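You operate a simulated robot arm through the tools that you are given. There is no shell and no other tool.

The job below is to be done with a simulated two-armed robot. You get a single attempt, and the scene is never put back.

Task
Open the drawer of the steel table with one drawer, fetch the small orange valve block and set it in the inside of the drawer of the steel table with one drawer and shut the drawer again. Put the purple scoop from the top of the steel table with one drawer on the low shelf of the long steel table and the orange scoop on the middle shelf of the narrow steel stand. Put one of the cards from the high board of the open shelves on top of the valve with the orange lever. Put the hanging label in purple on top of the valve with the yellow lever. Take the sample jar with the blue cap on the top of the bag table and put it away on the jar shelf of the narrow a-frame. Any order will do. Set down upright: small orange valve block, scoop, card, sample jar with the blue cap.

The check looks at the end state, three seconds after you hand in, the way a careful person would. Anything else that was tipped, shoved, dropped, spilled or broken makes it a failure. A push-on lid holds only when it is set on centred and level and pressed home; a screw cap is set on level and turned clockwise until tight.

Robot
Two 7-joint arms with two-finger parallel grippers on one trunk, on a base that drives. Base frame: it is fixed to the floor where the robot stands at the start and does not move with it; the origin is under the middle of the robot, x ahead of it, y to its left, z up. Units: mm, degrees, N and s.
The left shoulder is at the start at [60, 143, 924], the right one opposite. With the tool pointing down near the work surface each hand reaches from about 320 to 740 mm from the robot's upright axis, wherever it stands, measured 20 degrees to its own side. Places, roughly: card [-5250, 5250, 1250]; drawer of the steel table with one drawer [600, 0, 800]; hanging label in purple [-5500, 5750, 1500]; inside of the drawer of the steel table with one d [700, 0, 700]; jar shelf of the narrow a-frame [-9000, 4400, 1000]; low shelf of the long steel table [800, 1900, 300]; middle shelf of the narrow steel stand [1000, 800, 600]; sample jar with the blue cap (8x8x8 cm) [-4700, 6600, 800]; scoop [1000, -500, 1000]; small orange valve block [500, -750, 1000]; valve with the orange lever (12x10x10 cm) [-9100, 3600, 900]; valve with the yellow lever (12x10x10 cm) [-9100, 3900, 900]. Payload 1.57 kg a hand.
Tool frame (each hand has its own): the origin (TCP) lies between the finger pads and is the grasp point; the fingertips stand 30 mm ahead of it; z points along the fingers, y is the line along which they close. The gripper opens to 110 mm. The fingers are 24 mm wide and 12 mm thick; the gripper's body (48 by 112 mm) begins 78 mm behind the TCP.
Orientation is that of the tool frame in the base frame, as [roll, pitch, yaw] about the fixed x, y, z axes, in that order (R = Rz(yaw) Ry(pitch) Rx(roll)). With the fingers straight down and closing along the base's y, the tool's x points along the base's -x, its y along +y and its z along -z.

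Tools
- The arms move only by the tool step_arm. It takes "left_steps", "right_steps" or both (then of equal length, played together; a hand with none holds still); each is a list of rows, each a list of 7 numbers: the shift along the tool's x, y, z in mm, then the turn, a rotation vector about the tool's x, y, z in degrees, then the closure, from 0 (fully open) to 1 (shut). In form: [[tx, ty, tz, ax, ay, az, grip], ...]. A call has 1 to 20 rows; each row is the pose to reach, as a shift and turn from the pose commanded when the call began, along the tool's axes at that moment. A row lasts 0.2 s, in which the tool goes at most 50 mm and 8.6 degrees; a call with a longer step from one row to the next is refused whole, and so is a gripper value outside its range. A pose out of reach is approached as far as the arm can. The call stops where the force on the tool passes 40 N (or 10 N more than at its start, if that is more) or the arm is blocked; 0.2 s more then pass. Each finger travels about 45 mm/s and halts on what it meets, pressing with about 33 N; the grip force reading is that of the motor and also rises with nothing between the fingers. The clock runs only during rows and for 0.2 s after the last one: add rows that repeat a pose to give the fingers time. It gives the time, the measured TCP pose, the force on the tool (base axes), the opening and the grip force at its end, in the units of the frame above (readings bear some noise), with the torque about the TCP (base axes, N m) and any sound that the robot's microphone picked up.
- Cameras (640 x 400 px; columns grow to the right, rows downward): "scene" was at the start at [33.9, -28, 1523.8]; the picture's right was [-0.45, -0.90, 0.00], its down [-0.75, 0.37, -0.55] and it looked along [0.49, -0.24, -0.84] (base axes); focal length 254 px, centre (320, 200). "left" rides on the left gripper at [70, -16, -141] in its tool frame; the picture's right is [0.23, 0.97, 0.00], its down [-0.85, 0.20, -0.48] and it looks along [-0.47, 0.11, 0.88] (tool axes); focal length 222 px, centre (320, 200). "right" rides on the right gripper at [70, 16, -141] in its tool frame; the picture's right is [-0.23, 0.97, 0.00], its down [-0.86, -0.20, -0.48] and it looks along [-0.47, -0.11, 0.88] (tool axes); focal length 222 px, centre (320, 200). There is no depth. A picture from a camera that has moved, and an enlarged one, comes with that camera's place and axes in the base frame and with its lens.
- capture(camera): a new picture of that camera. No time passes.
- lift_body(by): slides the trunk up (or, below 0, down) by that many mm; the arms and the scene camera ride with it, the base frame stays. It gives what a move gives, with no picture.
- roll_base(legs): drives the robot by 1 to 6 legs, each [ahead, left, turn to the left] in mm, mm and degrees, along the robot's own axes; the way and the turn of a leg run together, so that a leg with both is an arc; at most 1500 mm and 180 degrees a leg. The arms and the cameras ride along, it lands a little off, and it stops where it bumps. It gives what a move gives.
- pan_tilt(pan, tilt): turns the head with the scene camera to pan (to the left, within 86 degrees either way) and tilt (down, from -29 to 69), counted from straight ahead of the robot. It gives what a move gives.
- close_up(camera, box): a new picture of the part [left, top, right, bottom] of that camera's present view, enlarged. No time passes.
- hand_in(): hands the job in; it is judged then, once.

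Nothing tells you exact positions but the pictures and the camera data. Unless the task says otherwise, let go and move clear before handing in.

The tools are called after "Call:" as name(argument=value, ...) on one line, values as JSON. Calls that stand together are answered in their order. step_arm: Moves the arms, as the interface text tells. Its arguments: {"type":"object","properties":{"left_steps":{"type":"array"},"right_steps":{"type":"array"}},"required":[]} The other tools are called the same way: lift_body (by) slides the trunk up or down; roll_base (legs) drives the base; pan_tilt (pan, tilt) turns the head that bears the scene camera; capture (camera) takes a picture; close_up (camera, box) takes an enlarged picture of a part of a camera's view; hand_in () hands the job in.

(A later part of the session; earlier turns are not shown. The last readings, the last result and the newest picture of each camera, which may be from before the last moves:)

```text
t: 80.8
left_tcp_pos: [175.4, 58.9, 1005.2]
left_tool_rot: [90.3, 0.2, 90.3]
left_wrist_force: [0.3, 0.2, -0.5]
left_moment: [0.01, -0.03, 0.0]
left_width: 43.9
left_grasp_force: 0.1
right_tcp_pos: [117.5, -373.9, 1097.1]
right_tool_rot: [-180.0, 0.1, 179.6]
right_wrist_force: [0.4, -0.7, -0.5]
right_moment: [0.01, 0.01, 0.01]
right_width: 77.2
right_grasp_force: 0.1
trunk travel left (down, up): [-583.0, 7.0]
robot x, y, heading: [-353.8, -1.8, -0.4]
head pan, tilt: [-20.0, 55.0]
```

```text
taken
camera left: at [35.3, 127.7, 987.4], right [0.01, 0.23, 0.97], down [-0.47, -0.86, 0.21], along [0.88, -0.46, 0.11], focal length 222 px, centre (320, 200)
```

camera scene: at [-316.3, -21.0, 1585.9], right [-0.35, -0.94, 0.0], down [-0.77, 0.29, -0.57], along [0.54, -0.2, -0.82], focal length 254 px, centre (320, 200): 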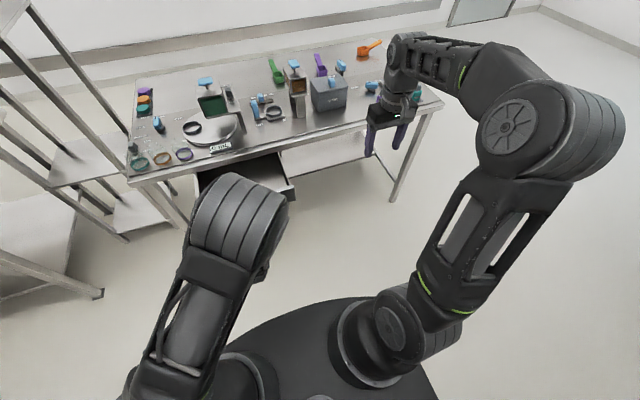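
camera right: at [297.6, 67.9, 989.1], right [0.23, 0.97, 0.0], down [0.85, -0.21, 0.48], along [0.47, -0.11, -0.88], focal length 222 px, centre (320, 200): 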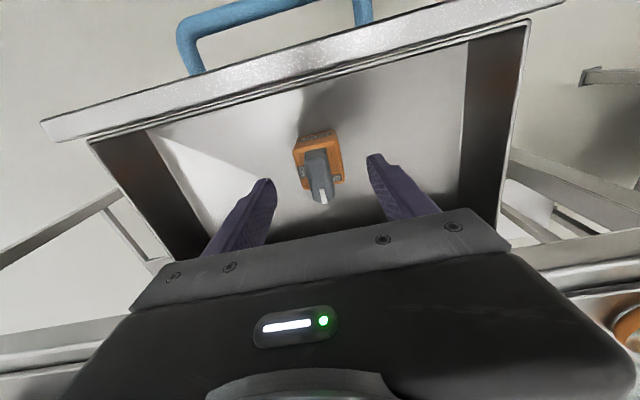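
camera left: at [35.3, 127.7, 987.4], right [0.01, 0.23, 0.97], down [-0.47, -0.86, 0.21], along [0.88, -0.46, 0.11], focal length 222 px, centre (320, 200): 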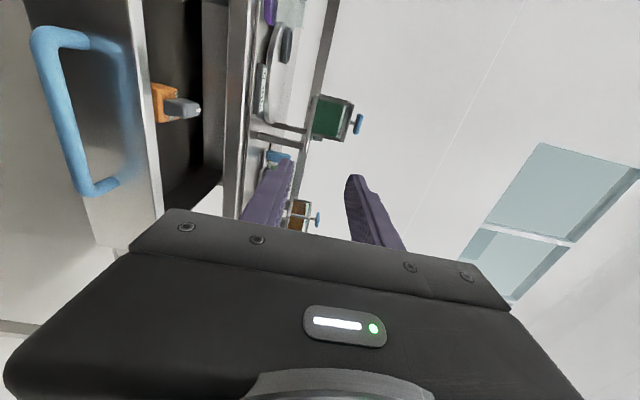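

The left hand now points forward, level. I'll back up 60 mm and lower the trunk so its camera looks across at the lever top and the rim.

Call:
roll_base(legs=[[-60, 0, 0]])

Call:
lift_body(by=-160)

Call:
capture(camera="left")

Call:
close_up(camera="left", box=[120, 0, 440, 200])

```text
t: 81.7
left_tcp_pos: [114.0, 59.0, 1006.1]
left_tool_rot: [90.2, 0.3, 90.2]
left_wrist_force: [-0.3, -0.3, -0.4]
left_moment: [0.01, 0.02, -0.02]
left_width: 44.0
left_grasp_force: 0.1
right_tcp_pos: [56.4, -373.9, 1099.0]
right_tool_rot: [179.9, 0.1, 179.6]
right_wrist_force: [0.0, -1.2, 0.8]
right_moment: [-0.01, -0.04, 0.0]
right_width: 77.2
right_grasp_force: 0.1
trunk travel left (down, up): [-583.0, 7.0]
robot x, y, heading: [-414.0, 0.7, -0.4]
head pan, tilt: [-20.0, 55.0]
```

```text
t: 83.6
left_tcp_pos: [114.6, 58.7, 846.1]
left_tool_rot: [90.4, 0.2, 90.3]
left_wrist_force: [0.1, -0.1, -0.5]
left_moment: [-0.02, -0.02, 0.01]
left_width: 44.0
left_grasp_force: 0.0
right_tcp_pos: [57.1, -373.6, 937.8]
right_tool_rot: [-179.9, 0.0, 179.6]
right_wrist_force: [0.2, -0.2, 0.6]
right_moment: [-0.05, -0.01, 0.02]
right_width: 77.1
right_grasp_force: 0.0
trunk travel left (down, up): [-423.0, 167.0]
robot x, y, heading: [-415.2, 2.2, -0.4]
head pan, tilt: [-20.0, 55.0]
```

```text
taken
camera left: at [-25.4, 127.4, 827.5], right [0.01, 0.23, 0.97], down [-0.47, -0.86, 0.21], along [0.88, -0.46, 0.1], focal length 222 px, centre (320, 200)
```

left: 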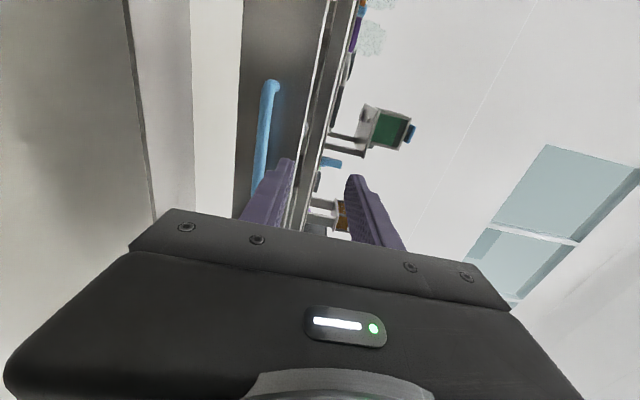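

```text
2.00 times, centred on (280, 100) of left
camera zoom: at [-25.4, 127.4, 827.5], right [0.01, 0.23, 0.97], down [-0.47, -0.86, 0.21], along [0.88, -0.46, 0.1], focal length 444 px, centre (400, 400)
```

zoom: 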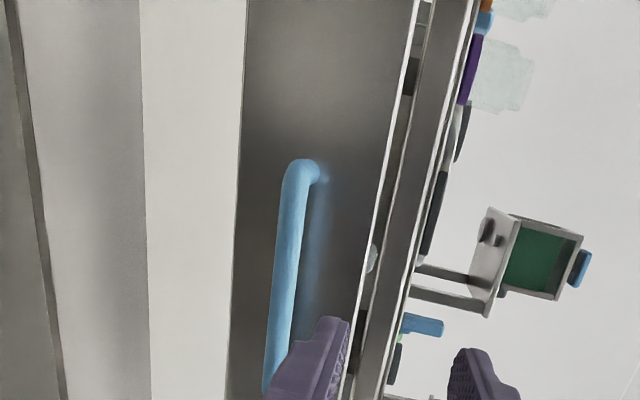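

A gap shows between the panel top and the rim, with the lever tip visible in it. I'll zoom in further.

Call:
close_up(camera="left", box=[280, 100, 344, 140])

```text
10.00 times, centred on (312, 120) of left
camera zoom: at [-25.4, 127.4, 827.5], right [0.01, 0.23, 0.97], down [-0.47, -0.86, 0.21], along [0.88, -0.46, 0.1], focal length 2221 px, centre (400, 1000)
```

zoom: 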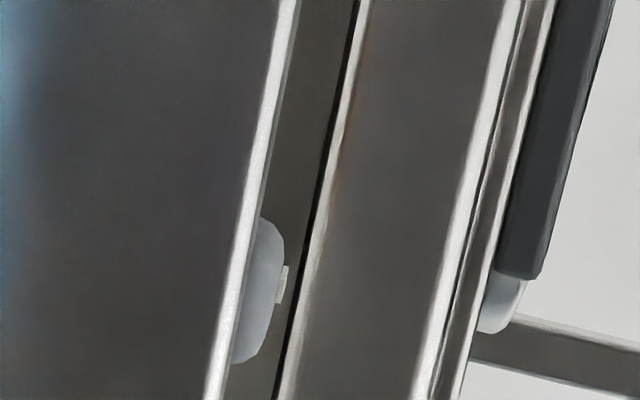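

The lever tip clears the rim by roughly 4 mm. I'll lower to handle height, roll up, and line up with the bar.

Call:
lift_body(by=-71)

Call:
roll_base(legs=[[45, 0, 0]])

Call:
step_arm(left_steps=[[-8, 0, 0, 0, 0, 0, 0.55], [-16, 0, 0, 0, 0, 0, 0.5], [-16, 0, 0, 0, 0, 0, 0.5]])

Call:
capture(camera="left")

```text
t: 84.7
left_tcp_pos: [116.4, 58.2, 773.3]
left_tool_rot: [90.4, 0.2, 90.3]
left_wrist_force: [0.2, -1.3, 0.1]
left_moment: [-0.02, -0.02, -0.02]
left_width: 44.0
left_grasp_force: 0.0
right_tcp_pos: [56.9, -373.0, 866.6]
right_tool_rot: [-179.9, -0.1, 179.6]
right_wrist_force: [-0.3, -0.8, -0.3]
right_moment: [0.0, 0.01, 0.01]
right_width: 76.9
right_grasp_force: 0.1
trunk travel left (down, up): [-352.0, 238.0]
robot x, y, heading: [-416.1, -0.5, -0.3]
head pan, tilt: [-20.0, 55.0]
```

```text
t: 85.6
left_tcp_pos: [161.3, 56.7, 772.8]
left_tool_rot: [90.3, 0.3, 90.2]
left_wrist_force: [0.9, -0.6, 0.3]
left_moment: [0.0, -0.02, 0.01]
left_width: 44.0
left_grasp_force: 0.1
right_tcp_pos: [102.7, -373.6, 866.9]
right_tool_rot: [-179.9, 0.0, 179.4]
right_wrist_force: [0.3, -0.1, 0.1]
right_moment: [-0.02, 0.03, 0.02]
right_width: 76.7
right_grasp_force: 0.0
trunk travel left (down, up): [-352.0, 238.0]
robot x, y, heading: [-369.3, 1.8, -0.6]
head pan, tilt: [-20.0, 55.0]
```

```text
t: 86.4
left_tcp_pos: [160.6, 41.9, 773.6]
left_tool_rot: [90.4, 0.2, 90.3]
left_wrist_force: [-0.5, -0.4, 0.1]
left_moment: [-0.01, -0.02, 0.01]
left_width: 55.0
left_grasp_force: 0.1
right_tcp_pos: [101.1, -374.4, 866.4]
right_tool_rot: [-179.9, 0.1, 179.5]
right_wrist_force: [0.1, -0.6, 0.0]
right_moment: [-0.01, 0.01, -0.02]
right_width: 77.3
right_grasp_force: 0.0
trunk travel left (down, up): [-352.0, 238.0]
robot x, y, heading: [-370.8, 1.6, -0.4]
head pan, tilt: [-20.0, 55.0]
```

```text
taken
camera left: at [19.6, 110.7, 756.9], right [0.01, 0.23, 0.97], down [-0.47, -0.86, 0.21], along [0.88, -0.46, 0.1], focal length 222 px, centre (320, 200)
```

left: 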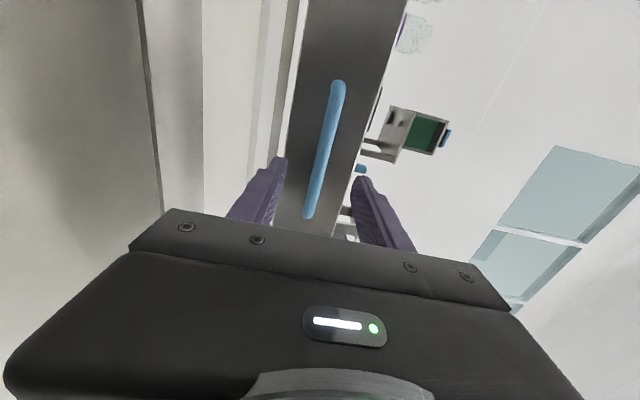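

The bar is centred between the fingers. I'll advance 68 mm and grip it.

Call:
step_arm(left_steps=[[0, 1, 30, 0, 0, 0, 0.5], [0, 1, 55, 0, 0, 0, 0.5], [0, 1, 66, 0, 0, 0, 0.5], [0, 1, 66, 0, 0, 0, 0.7], [0, 1, 66, 0, 0, 0, 1], [0, 1, 66, 0, 0, 0, 1], [0, 1, 66, 0, 0, 0, 1]])

Call:
capture(camera="left")

```text
t: 88.0
left_tcp_pos: [227.7, 43.4, 774.4]
left_tool_rot: [90.2, 0.2, 90.3]
left_wrist_force: [2.3, 0.6, 7.6]
left_moment: [0.3, -0.06, -0.01]
left_width: 13.8
left_grasp_force: 26.4
right_tcp_pos: [103.0, -374.7, 867.1]
right_tool_rot: [180.0, 0.0, 179.5]
right_wrist_force: [0.1, -0.1, 0.2]
right_moment: [0.04, -0.02, 0.01]
right_width: 77.0
right_grasp_force: 0.1
trunk travel left (down, up): [-352.0, 238.0]
robot x, y, heading: [-373.6, 1.8, -0.5]
head pan, tilt: [-20.0, 55.0]
```

```text
taken
camera left: at [85.8, 112.0, 757.6], right [0.0, 0.23, 0.97], down [-0.47, -0.86, 0.2], along [0.88, -0.46, 0.11], focal length 222 px, centre (320, 200)
```

left: 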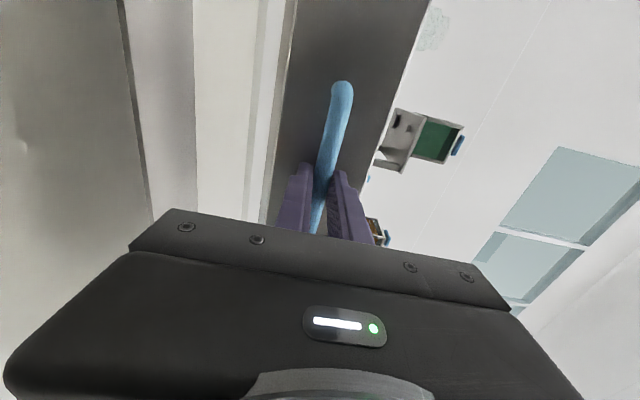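

Gripped again. I'll push the drawer 60 mm, then check the lever against the rim.

Call:
step_arm(left_steps=[[0, 0, 8, 0, 0, 0, 1], [0, 0, 18, 0, 0, 0, 1], [0, 0, 28, 0, 0, 0, 1], [0, 0, 38, 0, 0, 0, 1], [-0.3, 0, 48, 0, 0, 0, 1], [-0.3, 0, 58, 0, 0, 0, 1], [-0.3, 0, 58, 0, 0, 0, 1]])

Call:
pan_tilt(pan=0, tilt=40)

Call:
close_up(camera="scene", box=[240, 120, 400, 220])

```text
t: 89.6
left_tcp_pos: [284.9, 43.4, 774.0]
left_tool_rot: [90.1, 0.3, 90.3]
left_wrist_force: [-0.3, 7.7, 13.5]
left_moment: [0.33, -0.15, 0.1]
left_width: 13.7
left_grasp_force: 30.2
right_tcp_pos: [100.2, -373.8, 867.6]
right_tool_rot: [-179.9, 0.0, 179.6]
right_wrist_force: [-0.4, 0.5, 0.1]
right_moment: [-0.02, -0.01, 0.02]
right_width: 76.9
right_grasp_force: 0.1
trunk travel left (down, up): [-352.0, 238.0]
robot x, y, heading: [-369.8, 0.2, -0.5]
head pan, tilt: [-20.0, 55.0]
```

```text
t: 90.4
left_tcp_pos: [284.3, 42.7, 773.9]
left_tool_rot: [90.2, 0.2, 90.3]
left_wrist_force: [1.0, 8.0, 15.6]
left_moment: [0.35, -0.17, 0.58]
left_width: 13.7
left_grasp_force: 30.5
right_tcp_pos: [100.1, -373.6, 867.5]
right_tool_rot: [-180.0, 0.0, 179.5]
right_wrist_force: [-0.7, -0.1, 1.0]
right_moment: [0.01, 0.02, -0.01]
right_width: 77.0
right_grasp_force: 0.0
trunk travel left (down, up): [-352.0, 238.0]
robot x, y, heading: [-367.6, 1.3, -0.6]
head pan, tilt: [0.0, 40.0]
```

```text
4.00 times, centred on (320, 170) of scene
camera zoom: at [-316.1, 3.5, 1375.6], right [-0.01, -1.0, 0.0], down [-0.64, 0.01, -0.77], along [0.77, -0.01, -0.64], focal length 1014 px, centre (320, 320)
```

zoom: 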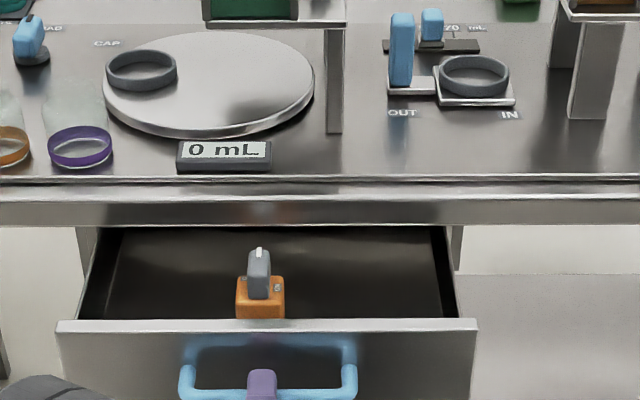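

The lever is about to pass under the rim, and the sideways loads show about 1 mm misalignment, which I'll relieve. I'll push on slowly.

Call:
step_arm(left_steps=[[0.4, 1, 0, 0, 0, 0, 1], [0.4, 1, 4, 0, 0, 0, 1], [0.4, 1, 8, 0, 0, 0, 1], [0.4, 1, 12, 0, 0, 0, 1], [0.4, 1, 16, 0, 0, 0, 1], [0.4, 1, 20, 0, 0, 0, 1], [0.4, 1, 24, 0, 0, 0, 1]])

Call:
close_up(camera="scene", box=[260, 140, 360, 202])

```text
t: 92.0
left_tcp_pos: [308.9, 44.0, 776.3]
left_tool_rot: [90.2, 0.2, 90.2]
left_wrist_force: [-0.1, 5.0, 12.3]
left_moment: [0.25, -0.16, 0.04]
left_width: 13.8
left_grasp_force: 30.5
right_tcp_pos: [101.4, -374.4, 867.1]
right_tool_rot: [-179.9, 0.2, 179.6]
right_wrist_force: [0.0, -0.2, -0.9]
right_moment: [0.06, 0.01, 0.02]
right_width: 77.1
right_grasp_force: 0.0
trunk travel left (down, up): [-352.0, 238.0]
robot x, y, heading: [-369.7, -1.3, -0.6]
head pan, tilt: [0.0, 40.0]
```

```text
6.40 times, centred on (310, 171) of scene
camera zoom: at [-315.7, 3.4, 1375.6], right [-0.01, -1.0, 0.0], down [-0.64, 0.01, -0.77], along [0.77, -0.01, -0.64], focal length 1622 px, centre (384, 386)
```

zoom: 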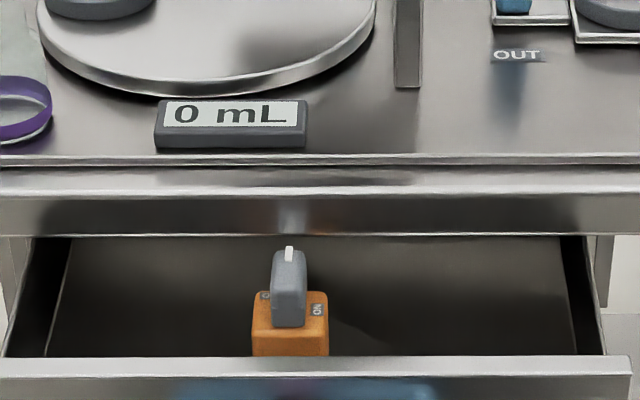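

Still upright and sliding freely. I'll push 30 mm more in small steps and check that the block isn't tilting as it goes under the rim.

Call:
step_arm(left_steps=[[0.2, 0.7, 4, 0, 0, 0, 1], [0.2, 0.7, 8, 0, 0, 0, 1], [0.2, 0.7, 12, 0, 0, 0, 1], [0.2, 0.7, 16, 0, 0, 0, 1], [0.2, 0.7, 20, 0, 0, 0, 1]])

Call:
close_up(camera="scene", box=[260, 140, 360, 202])

Call:
step_arm(left_steps=[[0, 0, 4, 0, 0, 0, 1], [0, 0, 8, 0, 0, 0, 1], [0, 0, 12, 0, 0, 0, 1], [0, 0, 16, 0, 0, 0, 1], [0, 0, 20, 0, 0, 0, 1]])

Call:
close_up(camera="scene", box=[260, 140, 360, 202])

```text
t: 93.2
left_tcp_pos: [328.1, 43.1, 774.7]
left_tool_rot: [90.3, 0.2, 90.2]
left_wrist_force: [1.3, 3.7, 5.8]
left_moment: [0.21, -0.08, 0.12]
left_width: 13.9
left_grasp_force: 29.8
right_tcp_pos: [101.6, -374.4, 866.2]
right_tool_rot: [180.0, 0.2, 179.5]
right_wrist_force: [-0.2, -0.2, -0.3]
right_moment: [0.01, -0.01, -0.01]
right_width: 77.1
right_grasp_force: 0.1
trunk travel left (down, up): [-352.0, 238.0]
robot x, y, heading: [-372.9, 2.2, -0.5]
head pan, tilt: [0.0, 40.0]
```

```text
6.40 times, centred on (310, 171) of scene
camera zoom: at [-315.2, 3.2, 1375.6], right [-0.01, -1.0, 0.0], down [-0.64, 0.01, -0.77], along [0.77, -0.01, -0.64], focal length 1622 px, centre (384, 386)
```

zoom: 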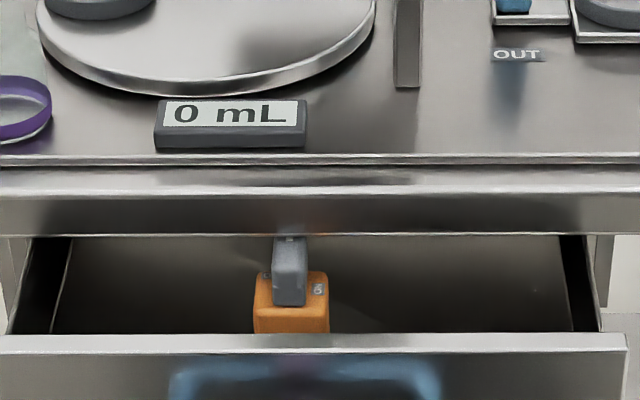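

```text
t: 94.4
left_tcp_pos: [348.8, 42.3, 775.7]
left_tool_rot: [90.4, 0.2, 90.2]
left_wrist_force: [-0.3, 1.6, 3.1]
left_moment: [0.21, -0.08, 0.47]
left_width: 13.7
left_grasp_force: 29.7
right_tcp_pos: [102.1, -374.9, 868.1]
right_tool_rot: [-180.0, 0.0, 179.6]
right_wrist_force: [-1.0, -0.2, 0.4]
right_moment: [0.01, 0.03, -0.01]
right_width: 77.1
right_grasp_force: 0.1
trunk travel left (down, up): [-352.0, 238.0]
robot x, y, heading: [-372.5, -0.9, -0.7]
head pan, tilt: [0.0, 40.0]
```

```text
6.40 times, centred on (310, 171) of scene
camera zoom: at [-315.0, 3.0, 1375.6], right [-0.01, -1.0, 0.0], down [-0.64, 0.01, -0.77], along [0.77, -0.01, -0.64], focal length 1622 px, centre (384, 386)
```

zoom: 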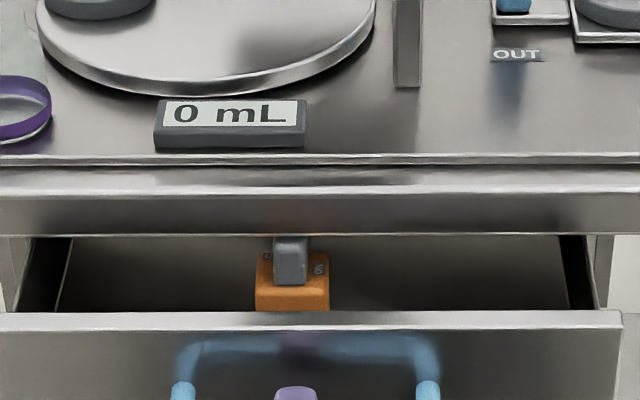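

The block passed under the rim and is moving with the drawer, upright. I'll push the rest of the way to the closed position (TCP x≈480).

Call:
step_arm(left_steps=[[0, 0, 8, 0, 0, 0, 1], [0, 0, 16, 0, 0, 0, 1], [-0.2, 0, 24, 0, 0, 0, 1], [-0.2, 0, 32, 0, 0, 0, 1], [-0.3, 0, 40, 0, 0, 0, 1], [-0.3, 0, 48, 0, 0, 0, 1], [-0.4, 0, 56, 0, 0, 0, 1], [-0.4, 0, 64, 0, 0, 0, 1], [-0.5, 0, 72, 0, 0, 0, 1], [-0.5, 0, 80, 0, 0, 0, 1], [-0.6, 0, 88, 0, 0, 0, 1], [-0.6, 0, 96, 0, 0, 0, 1], [-0.7, 0, 104, 0, 0, 0, 1], [-0.7, 0, 112, 0, 0, 0, 1], [-0.7, 0, 120, 0, 0, 0, 1], [-0.7, 0, 125, 0, 0, 0, 1], [-0.7, 0, 125, 0, 0, 0, 1]])

Call:
capture(camera="scene")

Call:
capture(camera="left")

```text
t: 98.0
left_tcp_pos: [471.7, 41.7, 774.2]
left_tool_rot: [90.3, 0.2, 90.2]
left_wrist_force: [-22.4, 1.8, 6.8]
left_moment: [0.3, -0.06, -0.01]
left_width: 13.9
left_grasp_force: 29.8
right_tcp_pos: [99.3, -374.3, 868.4]
right_tool_rot: [-180.0, 0.2, 179.6]
right_wrist_force: [0.6, -0.7, 0.2]
right_moment: [-0.02, -0.01, 0.01]
right_width: 76.9
right_grasp_force: 0.1
trunk travel left (down, up): [-352.0, 238.0]
robot x, y, heading: [-374.1, 0.6, -0.4]
head pan, tilt: [0.0, 40.0]
```

```text
taken
camera scene: at [-317.9, 3.0, 1375.7], right [-0.01, -1.0, 0.0], down [-0.64, 0.01, -0.77], along [0.77, -0.01, -0.64], focal length 254 px, centre (320, 200)
```

scene: 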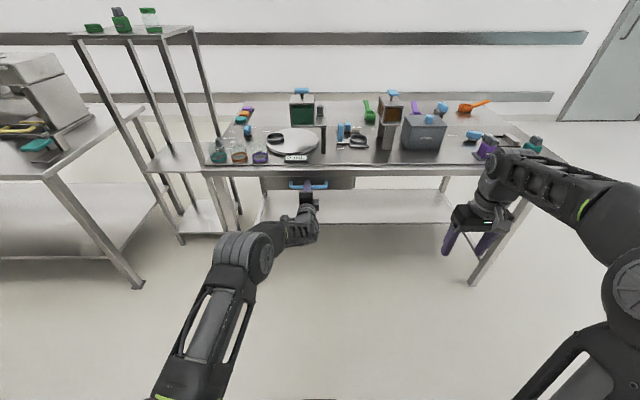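

```text
taken
camera left: at [330.5, 111.4, 757.9], right [0.01, 0.23, 0.97], down [-0.47, -0.86, 0.21], along [0.88, -0.46, 0.11], focal length 222 px, centre (320, 200)
```

left: 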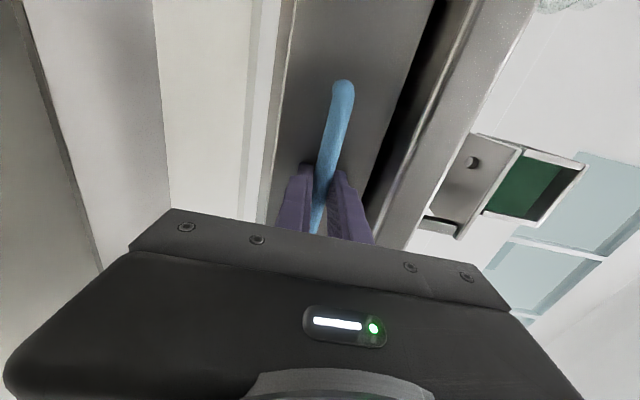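

There's a −22 N resistance about 10 mm before where the handle originally sat. I'll zoom in to see whether the drawer is fully shut.

Call:
close_up(camera="scene", box=[250, 150, 370, 225])

Call:
close_up(camera="left", box=[260, 0, 560, 188])

```text
5.33 times, centred on (310, 188) of scene
camera zoom: at [-317.9, 3.0, 1375.7], right [-0.01, -1.0, 0.0], down [-0.64, 0.01, -0.77], along [0.77, -0.01, -0.64], focal length 1352 px, centre (373, 267)
```

zoom: 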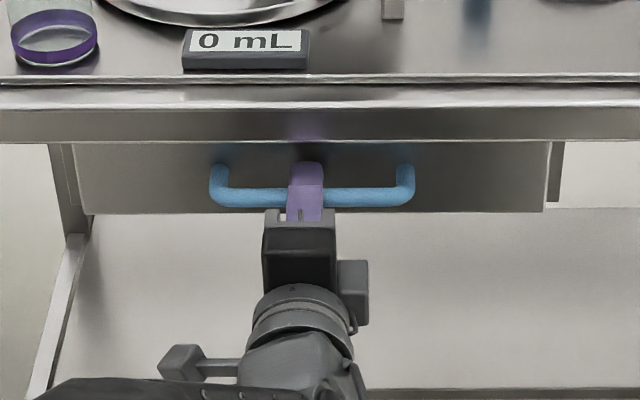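

```text
2.13 times, centred on (410, 94) of left
camera zoom: at [330.5, 111.4, 757.9], right [0.01, 0.23, 0.97], down [-0.47, -0.86, 0.21], along [0.88, -0.46, 0.11], focal length 473 px, centre (128, 426)
```

zoom: 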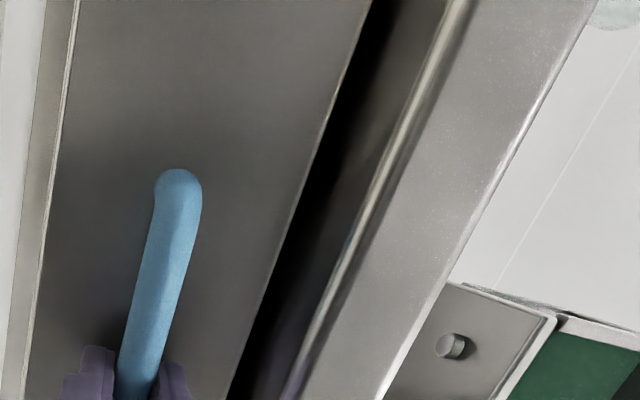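

By my measure the drawer may be a few mm short of shut. I'll press on a little further, watching the force.

Call:
step_arm(left_steps=[[0, 0, 2, 0, 0, 0, 1], [0, 0, 4, 0, 0, 0, 1], [0, 0, 6, 0, 0, 0, 1], [0, 0, 8, 0, 0, 0, 1], [0, 0, 8, 0, 0, 0, 1]])

Call:
close_up(camera="left", box=[260, 0, 560, 188])

```text
t: 99.2
left_tcp_pos: [480.4, 42.0, 775.3]
left_tool_rot: [90.5, 0.1, 90.2]
left_wrist_force: [-21.9, -1.3, 3.2]
left_moment: [0.27, -0.03, -0.12]
left_width: 13.5
left_grasp_force: 30.6
right_tcp_pos: [100.6, -375.0, 867.3]
right_tool_rot: [180.0, 0.0, 179.5]
right_wrist_force: [-1.0, 0.4, 0.7]
right_moment: [-0.01, -0.03, 0.0]
right_width: 76.9
right_grasp_force: 0.0
trunk travel left (down, up): [-352.0, 238.0]
robot x, y, heading: [-367.4, -2.1, -0.4]
head pan, tilt: [0.0, 40.0]
```

```text
2.13 times, centred on (410, 94) of left
camera zoom: at [339.2, 111.4, 757.8], right [0.01, 0.23, 0.97], down [-0.47, -0.86, 0.21], along [0.88, -0.46, 0.11], focal length 473 px, centre (128, 426)
```

zoom: 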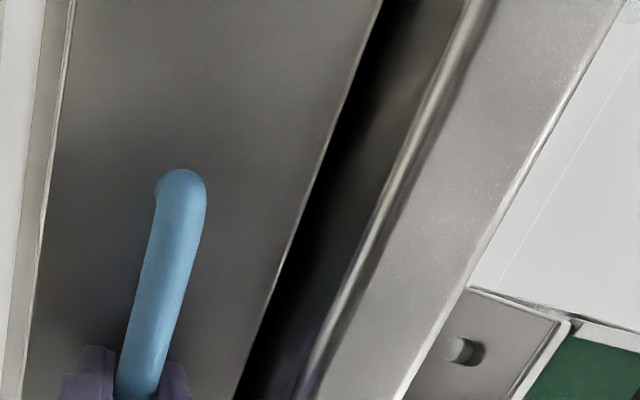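

The drawer is against its stop; the fingers only slid along the bar, and the view matches the original closed one. I'll release and back off.

Call:
step_arm(left_steps=[[0, 0, 0, 0, 0, 0, 0.8], [0, 0, 0, 0, 0, 0, 0.55], [0, 0, 0, 0, 0, 0, 0.5], [0, 0, 0, 0, 0, 0, 0.5], [0, 0, -15, 0, 0, 0, 0.5], [0, 0, -40, 0, 0, 0, 0.5], [0, 0, -80, 0, 0, 0, 0.5], [0, 0, -120, 0, 0, 0, 0.5]])

Call:
capture(camera="left")

Call:
close_up(camera="scene", box=[250, 150, 370, 225])

```text
t: 101.0
left_tcp_pos: [360.7, 41.3, 774.9]
left_tool_rot: [90.4, 0.3, 90.1]
left_wrist_force: [-0.4, -0.4, -0.6]
left_moment: [0.01, -0.02, 0.01]
left_width: 54.8
left_grasp_force: 0.1
right_tcp_pos: [102.1, -373.8, 867.0]
right_tool_rot: [180.0, 0.0, 179.5]
right_wrist_force: [0.1, -0.1, -0.1]
right_moment: [0.01, -0.02, 0.0]
right_width: 77.0
right_grasp_force: 0.1
trunk travel left (down, up): [-352.0, 238.0]
robot x, y, heading: [-377.7, 1.8, -0.4]
head pan, tilt: [0.0, 40.0]
```

```text
taken
camera left: at [219.9, 110.9, 757.9], right [0.01, 0.23, 0.97], down [-0.47, -0.86, 0.21], along [0.88, -0.46, 0.11], focal length 222 px, centre (320, 200)
```

left: 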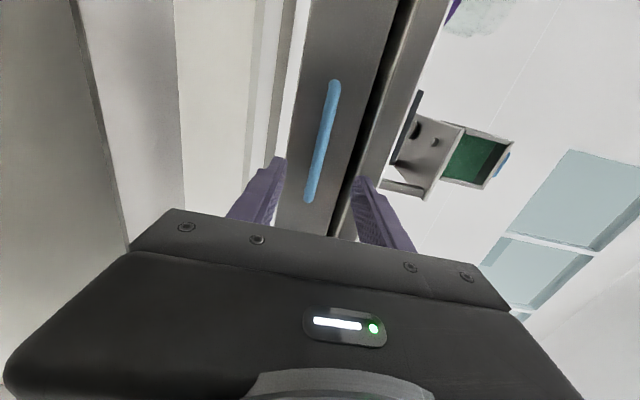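

```text
5.33 times, centred on (310, 188) of scene
camera zoom: at [-314.9, 2.9, 1375.6], right [-0.01, -1.0, 0.0], down [-0.64, 0.01, -0.77], along [0.77, -0.01, -0.64], focal length 1352 px, centre (373, 267)
```

zoom: 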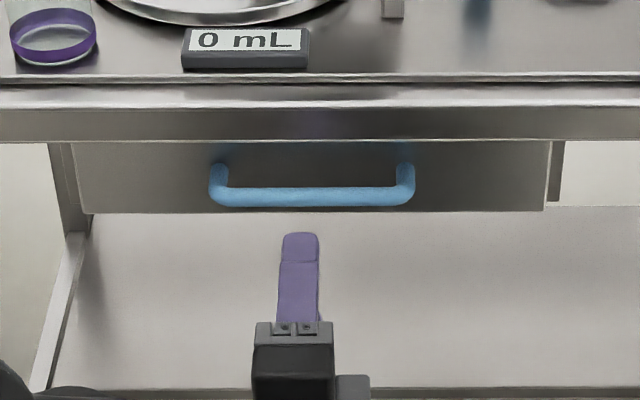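

I want to verify closure by repeating the exact viewpoint I had before opening (camera at x=239).

Call:
step_arm(left_steps=[[0, 0, 19, 0, 0, 0, 0.5], [0, 0, 19, 0, 0, 0, 0.5]])

Call:
capture(camera="left")

Call:
close_up(camera="left", box=[240, 0, 480, 150])

```text
t: 101.6
left_tcp_pos: [380.9, 41.5, 774.7]
left_tool_rot: [90.5, 0.2, 90.2]
left_wrist_force: [0.1, -0.6, 0.3]
left_moment: [0.01, 0.0, -0.01]
left_width: 55.0
left_grasp_force: 0.1
right_tcp_pos: [101.7, -374.3, 864.7]
right_tool_rot: [179.9, 0.0, 179.5]
right_wrist_force: [-0.6, -0.3, -0.1]
right_moment: [-0.03, -0.04, 0.01]
right_width: 77.2
right_grasp_force: 0.0
trunk travel left (down, up): [-352.0, 238.0]
robot x, y, heading: [-374.2, -0.8, -0.5]
head pan, tilt: [0.0, 40.0]
```

```text
taken
camera left: at [239.6, 111.1, 757.2], right [0.01, 0.23, 0.97], down [-0.47, -0.86, 0.21], along [0.88, -0.46, 0.1], focal length 222 px, centre (320, 200)
```

left: 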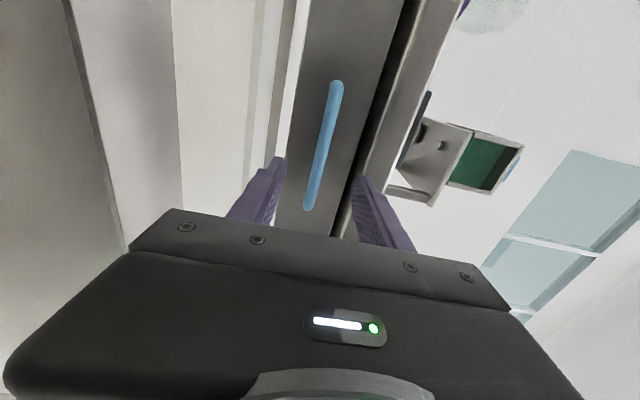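

```text
2.67 times, centred on (360, 75) of left
camera zoom: at [239.6, 111.1, 757.2], right [0.01, 0.23, 0.97], down [-0.47, -0.86, 0.21], along [0.88, -0.46, 0.1], focal length 592 px, centre (213, 533)
```

zoom: 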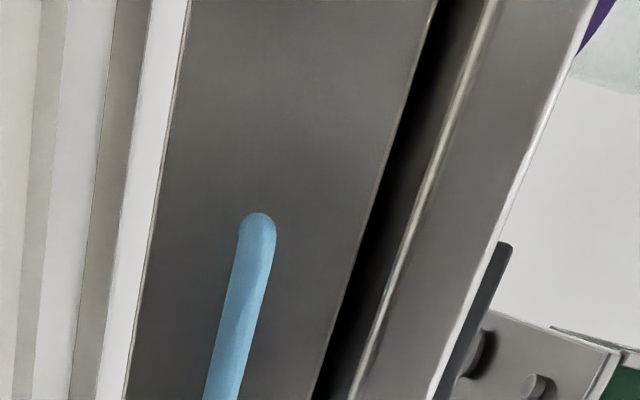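

It looks nearly identical, but I can't exclude a few mm. To be sure, I'll close the fist and press the bar against its stop.

Call:
step_arm(left_steps=[[0, 0, 0, 0, 0, 0, 0.8], [0, 0, 10, 0, 0, 0, 1], [0, 0, 30, 0, 0, 0, 1], [0, 0, 50, 0, 0, 0, 1], [0, 0, 62, 0, 0, 0, 1], [0, 0, 66, 0, 0, 0, 1], [0, 0, 70, 0, 0, 0, 1], [0, 0, 73, 0, 0, 0, 1], [0, 0, 76, 0, 0, 0, 1], [0, 0, 79, 0, 0, 0, 1], [0, 0, 82, 0, 0, 0, 1], [0, 0, 85, 0, 0, 0, 1], [0, 0, 88, 0, 0, 0, 1], [0, 0, 91, 0, 0, 0, 1]])

Call:
close_up(camera="scene", box=[250, 150, 370, 225])

```text
t: 103.1
left_tcp_pos: [443.6, 42.5, 774.0]
left_tool_rot: [90.5, 0.3, 90.2]
left_wrist_force: [-24.8, 2.9, 7.7]
left_moment: [0.03, -0.29, -0.14]
left_width: 0.2
left_grasp_force: 21.1
right_tcp_pos: [99.1, -372.9, 867.4]
right_tool_rot: [-179.9, 0.2, 179.6]
right_wrist_force: [-0.4, -0.2, -0.7]
right_moment: [0.0, -0.02, -0.03]
right_width: 77.0
right_grasp_force: 0.0
trunk travel left (down, up): [-352.0, 238.0]
robot x, y, heading: [-373.5, 1.5, -0.5]
head pan, tilt: [0.0, 40.0]
stopped in row 7 (left hand): the force on the tool passed its limit at 46 N (the readings are from after the stop); the commanded pose is now the measured one
```

```text
5.33 times, centred on (310, 188) of scene
camera zoom: at [-319.2, 3.5, 1375.9], right [-0.01, -1.0, 0.0], down [-0.64, 0.0, -0.77], along [0.77, -0.01, -0.64], focal length 1352 px, centre (373, 267)
```

zoom: 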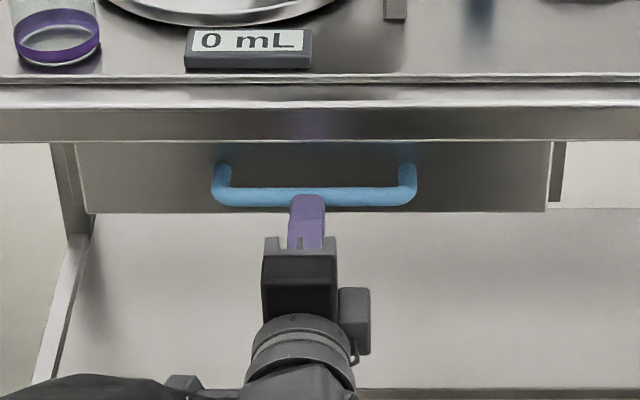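

Pressed with 46 N the bar doesn't move, so the drawer is shut. Now I'll withdraw, raise the trunk and study my own base outline and the surroundings for the scoops.

Call:
step_arm(left_steps=[[0, 0, -30, 0, 0, 0, 1], [0, 0, -70, 0, 0, 0, 1], [0, 0, -110, 0, 0, 0, 1], [0, 0, -150, 0, 0, 0, 0.8], [0, 0, -190, 0, 0, 0, 0.6], [0, 0, -230, 0, 0, 0, 0.5]])

Call:
lift_body(by=230)

Call:
pan_tilt(pan=0, tilt=69)

Call:
capture(camera="scene")

Call:
pan_tilt(pan=86, tilt=60)

Call:
capture(camera="scene")

Call:
pan_tilt(pan=40, tilt=35)

Call:
capture(camera="scene")

```text
t: 104.5
left_tcp_pos: [214.7, 42.4, 776.1]
left_tool_rot: [90.8, 0.2, 90.1]
left_wrist_force: [-0.5, 0.4, -0.3]
left_moment: [-0.04, -0.01, -0.02]
left_width: 55.1
left_grasp_force: 0.1
right_tcp_pos: [100.9, -374.7, 866.4]
right_tool_rot: [-179.9, 0.0, 179.6]
right_wrist_force: [-0.3, -0.4, -0.1]
right_moment: [-0.01, 0.0, 0.03]
right_width: 77.0
right_grasp_force: 0.0
trunk travel left (down, up): [-352.0, 238.0]
robot x, y, heading: [-370.7, 1.7, -0.5]
head pan, tilt: [0.0, 40.0]
```

```text
t: 106.9
left_tcp_pos: [215.5, 42.1, 1005.6]
left_tool_rot: [90.7, 0.2, 90.2]
left_wrist_force: [-0.5, -0.7, -0.6]
left_moment: [-0.02, -0.01, -0.03]
left_width: 55.1
left_grasp_force: 0.1
right_tcp_pos: [101.5, -372.9, 1096.0]
right_tool_rot: [-180.0, 0.0, 179.6]
right_wrist_force: [-0.5, 1.2, -0.3]
right_moment: [0.0, 0.0, 0.03]
right_width: 76.9
right_grasp_force: 0.0
trunk travel left (down, up): [-582.0, 8.0]
robot x, y, heading: [-369.9, -0.2, -0.2]
head pan, tilt: [0.0, 40.0]
```

```text
t: 107.9
left_tcp_pos: [214.8, 42.0, 1004.4]
left_tool_rot: [90.8, 0.2, 90.2]
left_wrist_force: [1.1, 0.5, 0.4]
left_moment: [0.03, -0.05, 0.05]
left_width: 55.0
left_grasp_force: 0.0
right_tcp_pos: [101.8, -374.8, 1096.3]
right_tool_rot: [-180.0, 0.0, 179.5]
right_wrist_force: [-0.4, -0.2, 0.1]
right_moment: [0.02, 0.02, 0.01]
right_width: 77.0
right_grasp_force: 0.1
trunk travel left (down, up): [-582.0, 8.0]
robot x, y, heading: [-374.5, 2.9, -0.4]
head pan, tilt: [0.0, 68.8]
```

```text
taken
camera scene: at [-344.4, 3.3, 1569.5], right [-0.01, -1.0, 0.0], down [-0.93, 0.01, -0.36], along [0.36, 0.0, -0.93], focal length 254 px, centre (320, 200)
```

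scene: 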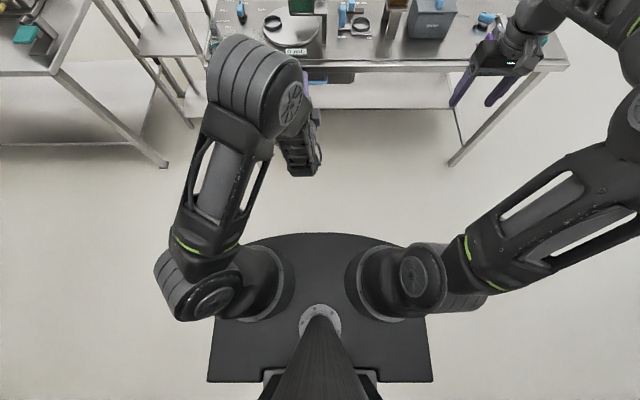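

```text
t: 109.5
left_tcp_pos: [215.6, 41.6, 1005.4]
left_tool_rot: [90.7, 0.2, 90.2]
left_wrist_force: [-0.3, 0.4, 0.3]
left_moment: [0.02, 0.01, 0.02]
left_width: 54.9
left_grasp_force: 0.0
right_tcp_pos: [102.4, -374.1, 1097.1]
right_tool_rot: [179.9, 0.0, 179.5]
right_wrist_force: [-0.3, 0.9, -0.2]
right_moment: [0.0, -0.01, -0.01]
right_width: 77.1
right_grasp_force: 0.0
trunk travel left (down, up): [-582.0, 8.0]
robot x, y, heading: [-371.9, -1.3, -0.1]
head pan, tilt: [85.9, 60.0]
```

```text
taken
camera scene: at [-395.1, 70.1, 1578.8], right [1.0, -0.08, 0.0], down [-0.07, -0.86, -0.5], along [0.04, 0.5, -0.87], focal length 254 px, centre (320, 200)
```

scene: 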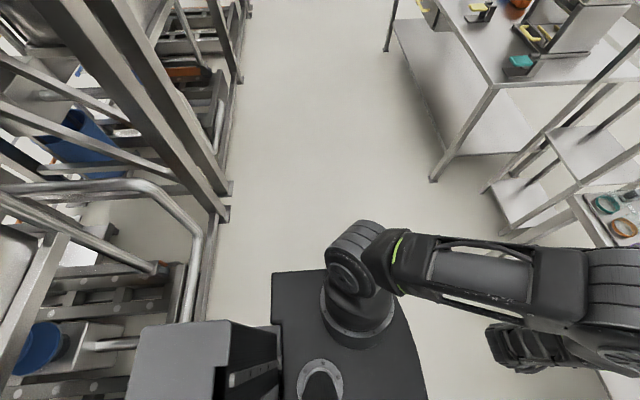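

```text
t: 110.6
left_tcp_pos: [215.1, 42.3, 1005.1]
left_tool_rot: [90.7, 0.2, 90.2]
left_wrist_force: [0.8, -0.7, -0.1]
left_moment: [-0.01, 0.0, 0.0]
left_width: 54.8
left_grasp_force: 0.0
right_tcp_pos: [100.9, -373.7, 1096.0]
right_tool_rot: [180.0, -0.1, 179.6]
right_wrist_force: [0.6, -0.3, -0.3]
right_moment: [0.0, 0.01, -0.01]
right_width: 77.2
right_grasp_force: 0.0
trunk travel left (down, up): [-582.0, 8.0]
robot x, y, heading: [-370.1, 4.2, -0.6]
head pan, tilt: [40.0, 35.0]
```

```text
taken
camera scene: at [-332.5, 59.9, 1613.1], right [0.64, -0.77, 0.0], down [-0.44, -0.37, -0.82], along [0.63, 0.52, -0.57], focal length 254 px, centre (320, 200)
```

scene: 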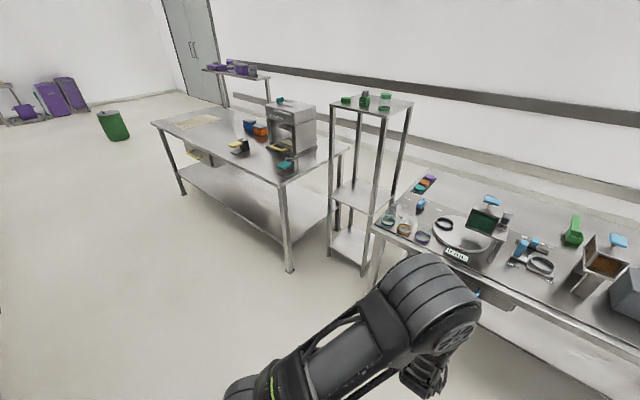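

I see more than a metre and a half of free floor behind the tables (wall at x≈2.9 m), so I can approach the scoops, the stand and the long table from behind. First I'll turn the left hand back to pointing down and outward.

Call:
step_arm(left_steps=[[14, 6, 0, 4.95, 4.95, -4.95, 0.5], [28, 12, 0, 9.9, 9.9, -9.9, 0.5], [42, 18, 0, 14.85, 14.85, -14.85, 0.5], [56, 24, 0, 19.8, 19.8, -19.8, 0.5], [70, 30, 0, 24.74, 24.74, -24.74, 0.5], [84, 36, 0, 29.69, 29.69, -29.69, 0.5], [98, 42, 0, 34.64, 34.64, -34.64, 0.5], [112, 48, 0, 39.59, 39.59, -39.59, 0.5], [126, 54, 0, 44.54, 44.54, -44.54, 0.5], [140, 60, 0, 49.49, 49.49, -49.49, 0.5], [154, 66, 0, 54.43, 54.43, -54.43, 0.5], [168, 72, 0, 59.38, 59.38, -59.38, 0.5], [182, 78, 0, 64.33, 64.33, -64.33, 0.5], [196, 84, 0, 69.28, 69.28, -69.28, 0.5], [196, 84, 0, 69.28, 69.28, -69.28, 0.5]])

Call:
capture(camera="scene")

```text
t: 113.8
left_tcp_pos: [213.9, 237.9, 1086.9]
left_tool_rot: [-179.7, -0.8, -179.8]
left_wrist_force: [-0.2, 0.0, 0.3]
left_moment: [0.03, 0.02, 0.01]
left_width: 54.8
left_grasp_force: 0.1
right_tcp_pos: [100.5, -375.2, 1097.0]
right_tool_rot: [-180.0, 0.0, 179.6]
right_wrist_force: [-0.8, -0.5, -0.4]
right_moment: [-0.01, 0.02, 0.02]
right_width: 77.0
right_grasp_force: 0.2
trunk travel left (down, up): [-582.0, 8.0]
robot x, y, heading: [-369.5, 0.5, -0.4]
head pan, tilt: [40.0, 35.0]
```

```text
taken
camera scene: at [-332.8, 59.4, 1613.2], right [0.64, -0.77, 0.0], down [-0.44, -0.37, -0.82], along [0.63, 0.52, -0.57], focal length 254 px, centre (320, 200)
```

scene: 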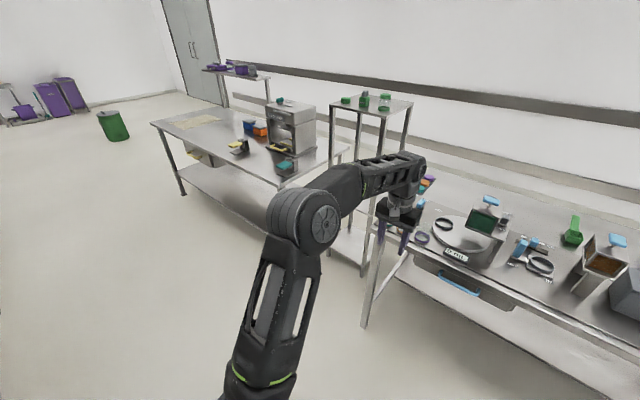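

The arm is folded properly. I'll drive around the right end of the table in stages, checking the view on the way.

Call:
roll_base(legs=[[0, -1450, 0]])

Call:
pan_tilt(pan=0, tilt=25)

Call:
capture(camera="scene")

```text
t: 121.0
left_tcp_pos: [207.9, -1205.2, 1087.1]
left_tool_rot: [-179.7, -0.7, -179.2]
left_wrist_force: [-0.2, -0.3, 0.8]
left_moment: [0.04, 0.01, -0.02]
left_width: 55.1
left_grasp_force: 0.0
right_tcp_pos: [102.8, -1819.5, 1096.9]
right_tool_rot: [180.0, 0.1, -179.7]
right_wrist_force: [-0.6, -0.3, -0.1]
right_moment: [0.0, 0.0, -0.01]
right_width: 77.2
right_grasp_force: 0.0
trunk travel left (down, up): [-582.0, 8.0]
robot x, y, heading: [-375.5, -1448.1, 0.1]
head pan, tilt: [40.0, 35.0]
```

```text
t: 122.1
left_tcp_pos: [208.9, -1206.2, 1088.8]
left_tool_rot: [-179.8, -0.6, -179.2]
left_wrist_force: [-0.7, 0.1, -0.3]
left_moment: [0.02, 0.03, -0.03]
left_width: 54.8
left_grasp_force: 0.1
right_tcp_pos: [101.2, -1819.6, 1095.8]
right_tool_rot: [180.0, 0.1, -179.8]
right_wrist_force: [-0.2, -0.5, -0.7]
right_moment: [0.02, 0.0, -0.02]
right_width: 76.8
right_grasp_force: 0.0
trunk travel left (down, up): [-582.0, 8.0]
robot x, y, heading: [-375.2, -1448.2, 0.1]
head pan, tilt: [0.0, 25.0]
```

```text
taken
camera scene: at [-311.4, -1445.9, 1628.9], right [0.0, -1.0, 0.0], down [-0.42, 0.0, -0.91], along [0.91, 0.0, -0.42], focal length 254 px, centre (320, 200)
```

scene: 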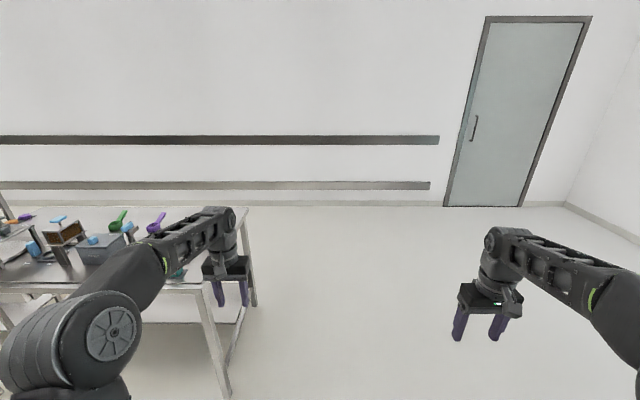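

The far wall is at x≈3000, so the space behind the table is free. I'll drive forward past the right end of the table.

Call:
roll_base(legs=[[1500, 0, 0], [480, 0, 0]])

Call:
pan_tilt(pan=80, tilt=30)

Call:
capture(camera="scene")

```text
t: 131.9
left_tcp_pos: [2188.8, -1220.0, 1087.2]
left_tool_rot: [-179.8, -0.8, -179.9]
left_wrist_force: [0.1, -0.1, -0.2]
left_moment: [-0.01, 0.05, -0.03]
left_width: 55.1
left_grasp_force: 0.1
right_tcp_pos: [2074.3, -1831.1, 1096.4]
right_tool_rot: [180.0, 0.0, 179.4]
right_wrist_force: [1.2, 0.6, -0.3]
right_moment: [-0.02, 0.02, 0.01]
right_width: 77.2
right_grasp_force: 0.2
trunk travel left (down, up): [-582.0, 8.0]
robot x, y, heading: [1602.7, -1455.3, -0.6]
head pan, tilt: [0.0, 25.0]
```

```text
t: 133.5
left_tcp_pos: [2188.2, -1220.5, 1087.9]
left_tool_rot: [-179.8, -0.7, -179.9]
left_wrist_force: [-1.5, 0.7, 0.3]
left_moment: [0.02, 0.02, -0.03]
left_width: 55.1
left_grasp_force: 0.1
right_tcp_pos: [2074.6, -1832.2, 1096.4]
right_tool_rot: [-179.9, 0.0, 179.4]
right_wrist_force: [-0.1, 0.4, -0.3]
right_moment: [0.01, 0.0, -0.03]
right_width: 76.8
right_grasp_force: 0.1
trunk travel left (down, up): [-582.0, 8.0]
robot x, y, heading: [1602.0, -1457.9, -0.7]
head pan, tilt: [80.0, 30.0]
```

```text
taken
camera scene: at [1589.7, -1364.2, 1620.9], right [0.98, -0.18, 0.0], down [-0.09, -0.49, -0.87], along [0.16, 0.85, -0.5], focal length 254 px, centre (320, 200)
```

scene: 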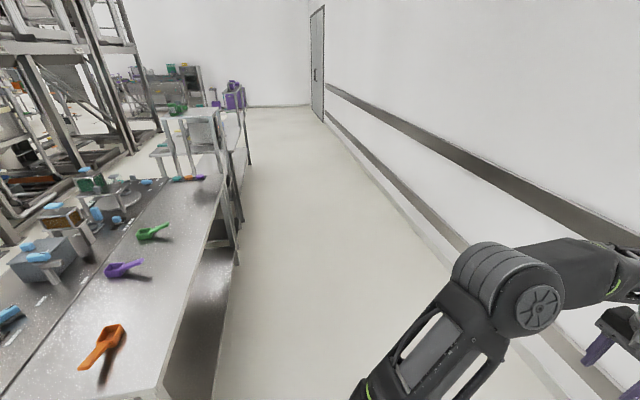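

A wide clear corridor runs behind the tables. I'll zoom on the scoops from here to get their heading and height.

Call:
close_up(camera="scene", box=[40, 200, 240, 400])

Call:
close_up(camera="scene", box=[60, 60, 280, 260])

```text
2.00 times, centred on (140, 300) of scene
camera zoom: at [1589.7, -1364.2, 1620.9], right [0.98, -0.18, 0.0], down [-0.09, -0.49, -0.87], along [0.16, 0.85, -0.5], focal length 507 px, centre (680, 0)
```

zoom: 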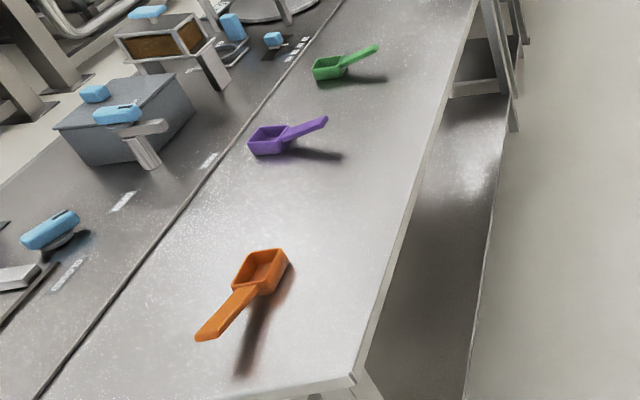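

```text
2.00 times, centred on (170, 160) of scene
camera zoom: at [1589.7, -1364.2, 1620.9], right [0.98, -0.18, 0.0], down [-0.09, -0.49, -0.87], along [0.16, 0.85, -0.5], focal length 507 px, centre (620, 280)
```

zoom: 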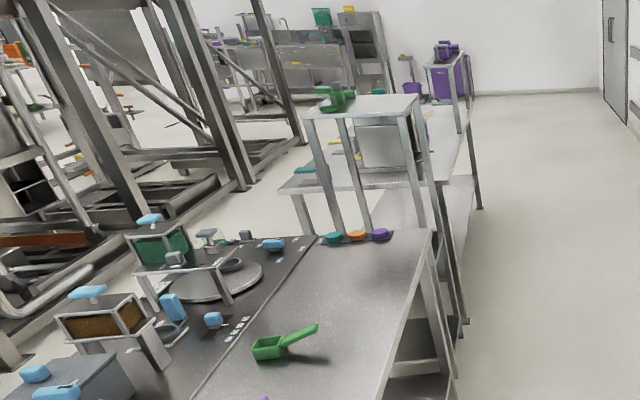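

Orange scoop: cup ≈(1056, −799), handle along −y rising to z≈917; purple scoop: cup ≈(926, −494), handle along +x. I'll turn around to face the table from behind and station at about (1580, −640).

Call:
roll_base(legs=[[0, -200, 0], [0, 0, 180]])

Call:
pan_tilt(pan=-30, tilt=40)

Call:
capture(camera="scene")

```text
t: 142.3
left_tcp_pos: [1007.0, -1875.0, 1088.0]
left_tool_rot: [-179.8, -0.7, -1.7]
left_wrist_force: [0.1, 0.3, 0.3]
left_moment: [-0.01, 0.05, 0.01]
left_width: 55.1
left_grasp_force: 0.1
right_tcp_pos: [1140.7, -1267.3, 1095.7]
right_tool_rot: [-180.0, -0.1, -2.4]
right_wrist_force: [-0.5, 0.2, -0.2]
right_moment: [0.01, 0.04, -0.01]
right_width: 77.0
right_grasp_force: 0.0
trunk travel left (down, up): [-582.0, 8.0]
robot x, y, heading: [1598.1, -1656.7, 177.7]
head pan, tilt: [80.0, 30.0]
```

```text
t: 144.2
left_tcp_pos: [1006.5, -1875.8, 1087.0]
left_tool_rot: [-179.7, -0.8, -1.8]
left_wrist_force: [-0.8, -0.6, 0.0]
left_moment: [-0.03, 0.01, 0.02]
left_width: 55.0
left_grasp_force: 0.1
right_tcp_pos: [1141.5, -1267.8, 1097.4]
right_tool_rot: [180.0, 0.1, -2.4]
right_wrist_force: [0.0, 0.2, -0.2]
right_moment: [-0.02, 0.03, 0.03]
right_width: 77.2
right_grasp_force: 0.0
trunk travel left (down, up): [-582.0, 8.0]
robot x, y, heading: [1598.4, -1661.1, 177.9]
head pan, tilt: [-30.0, 40.0]
```

```text
taken
camera scene: at [1558.9, -1610.2, 1605.6], right [0.54, 0.84, 0.0], down [0.54, -0.34, -0.77], along [-0.65, 0.41, -0.64], focal length 254 px, centre (320, 200)
```

scene: 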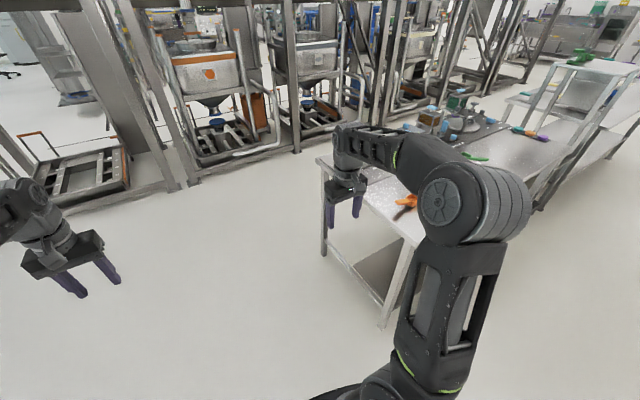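

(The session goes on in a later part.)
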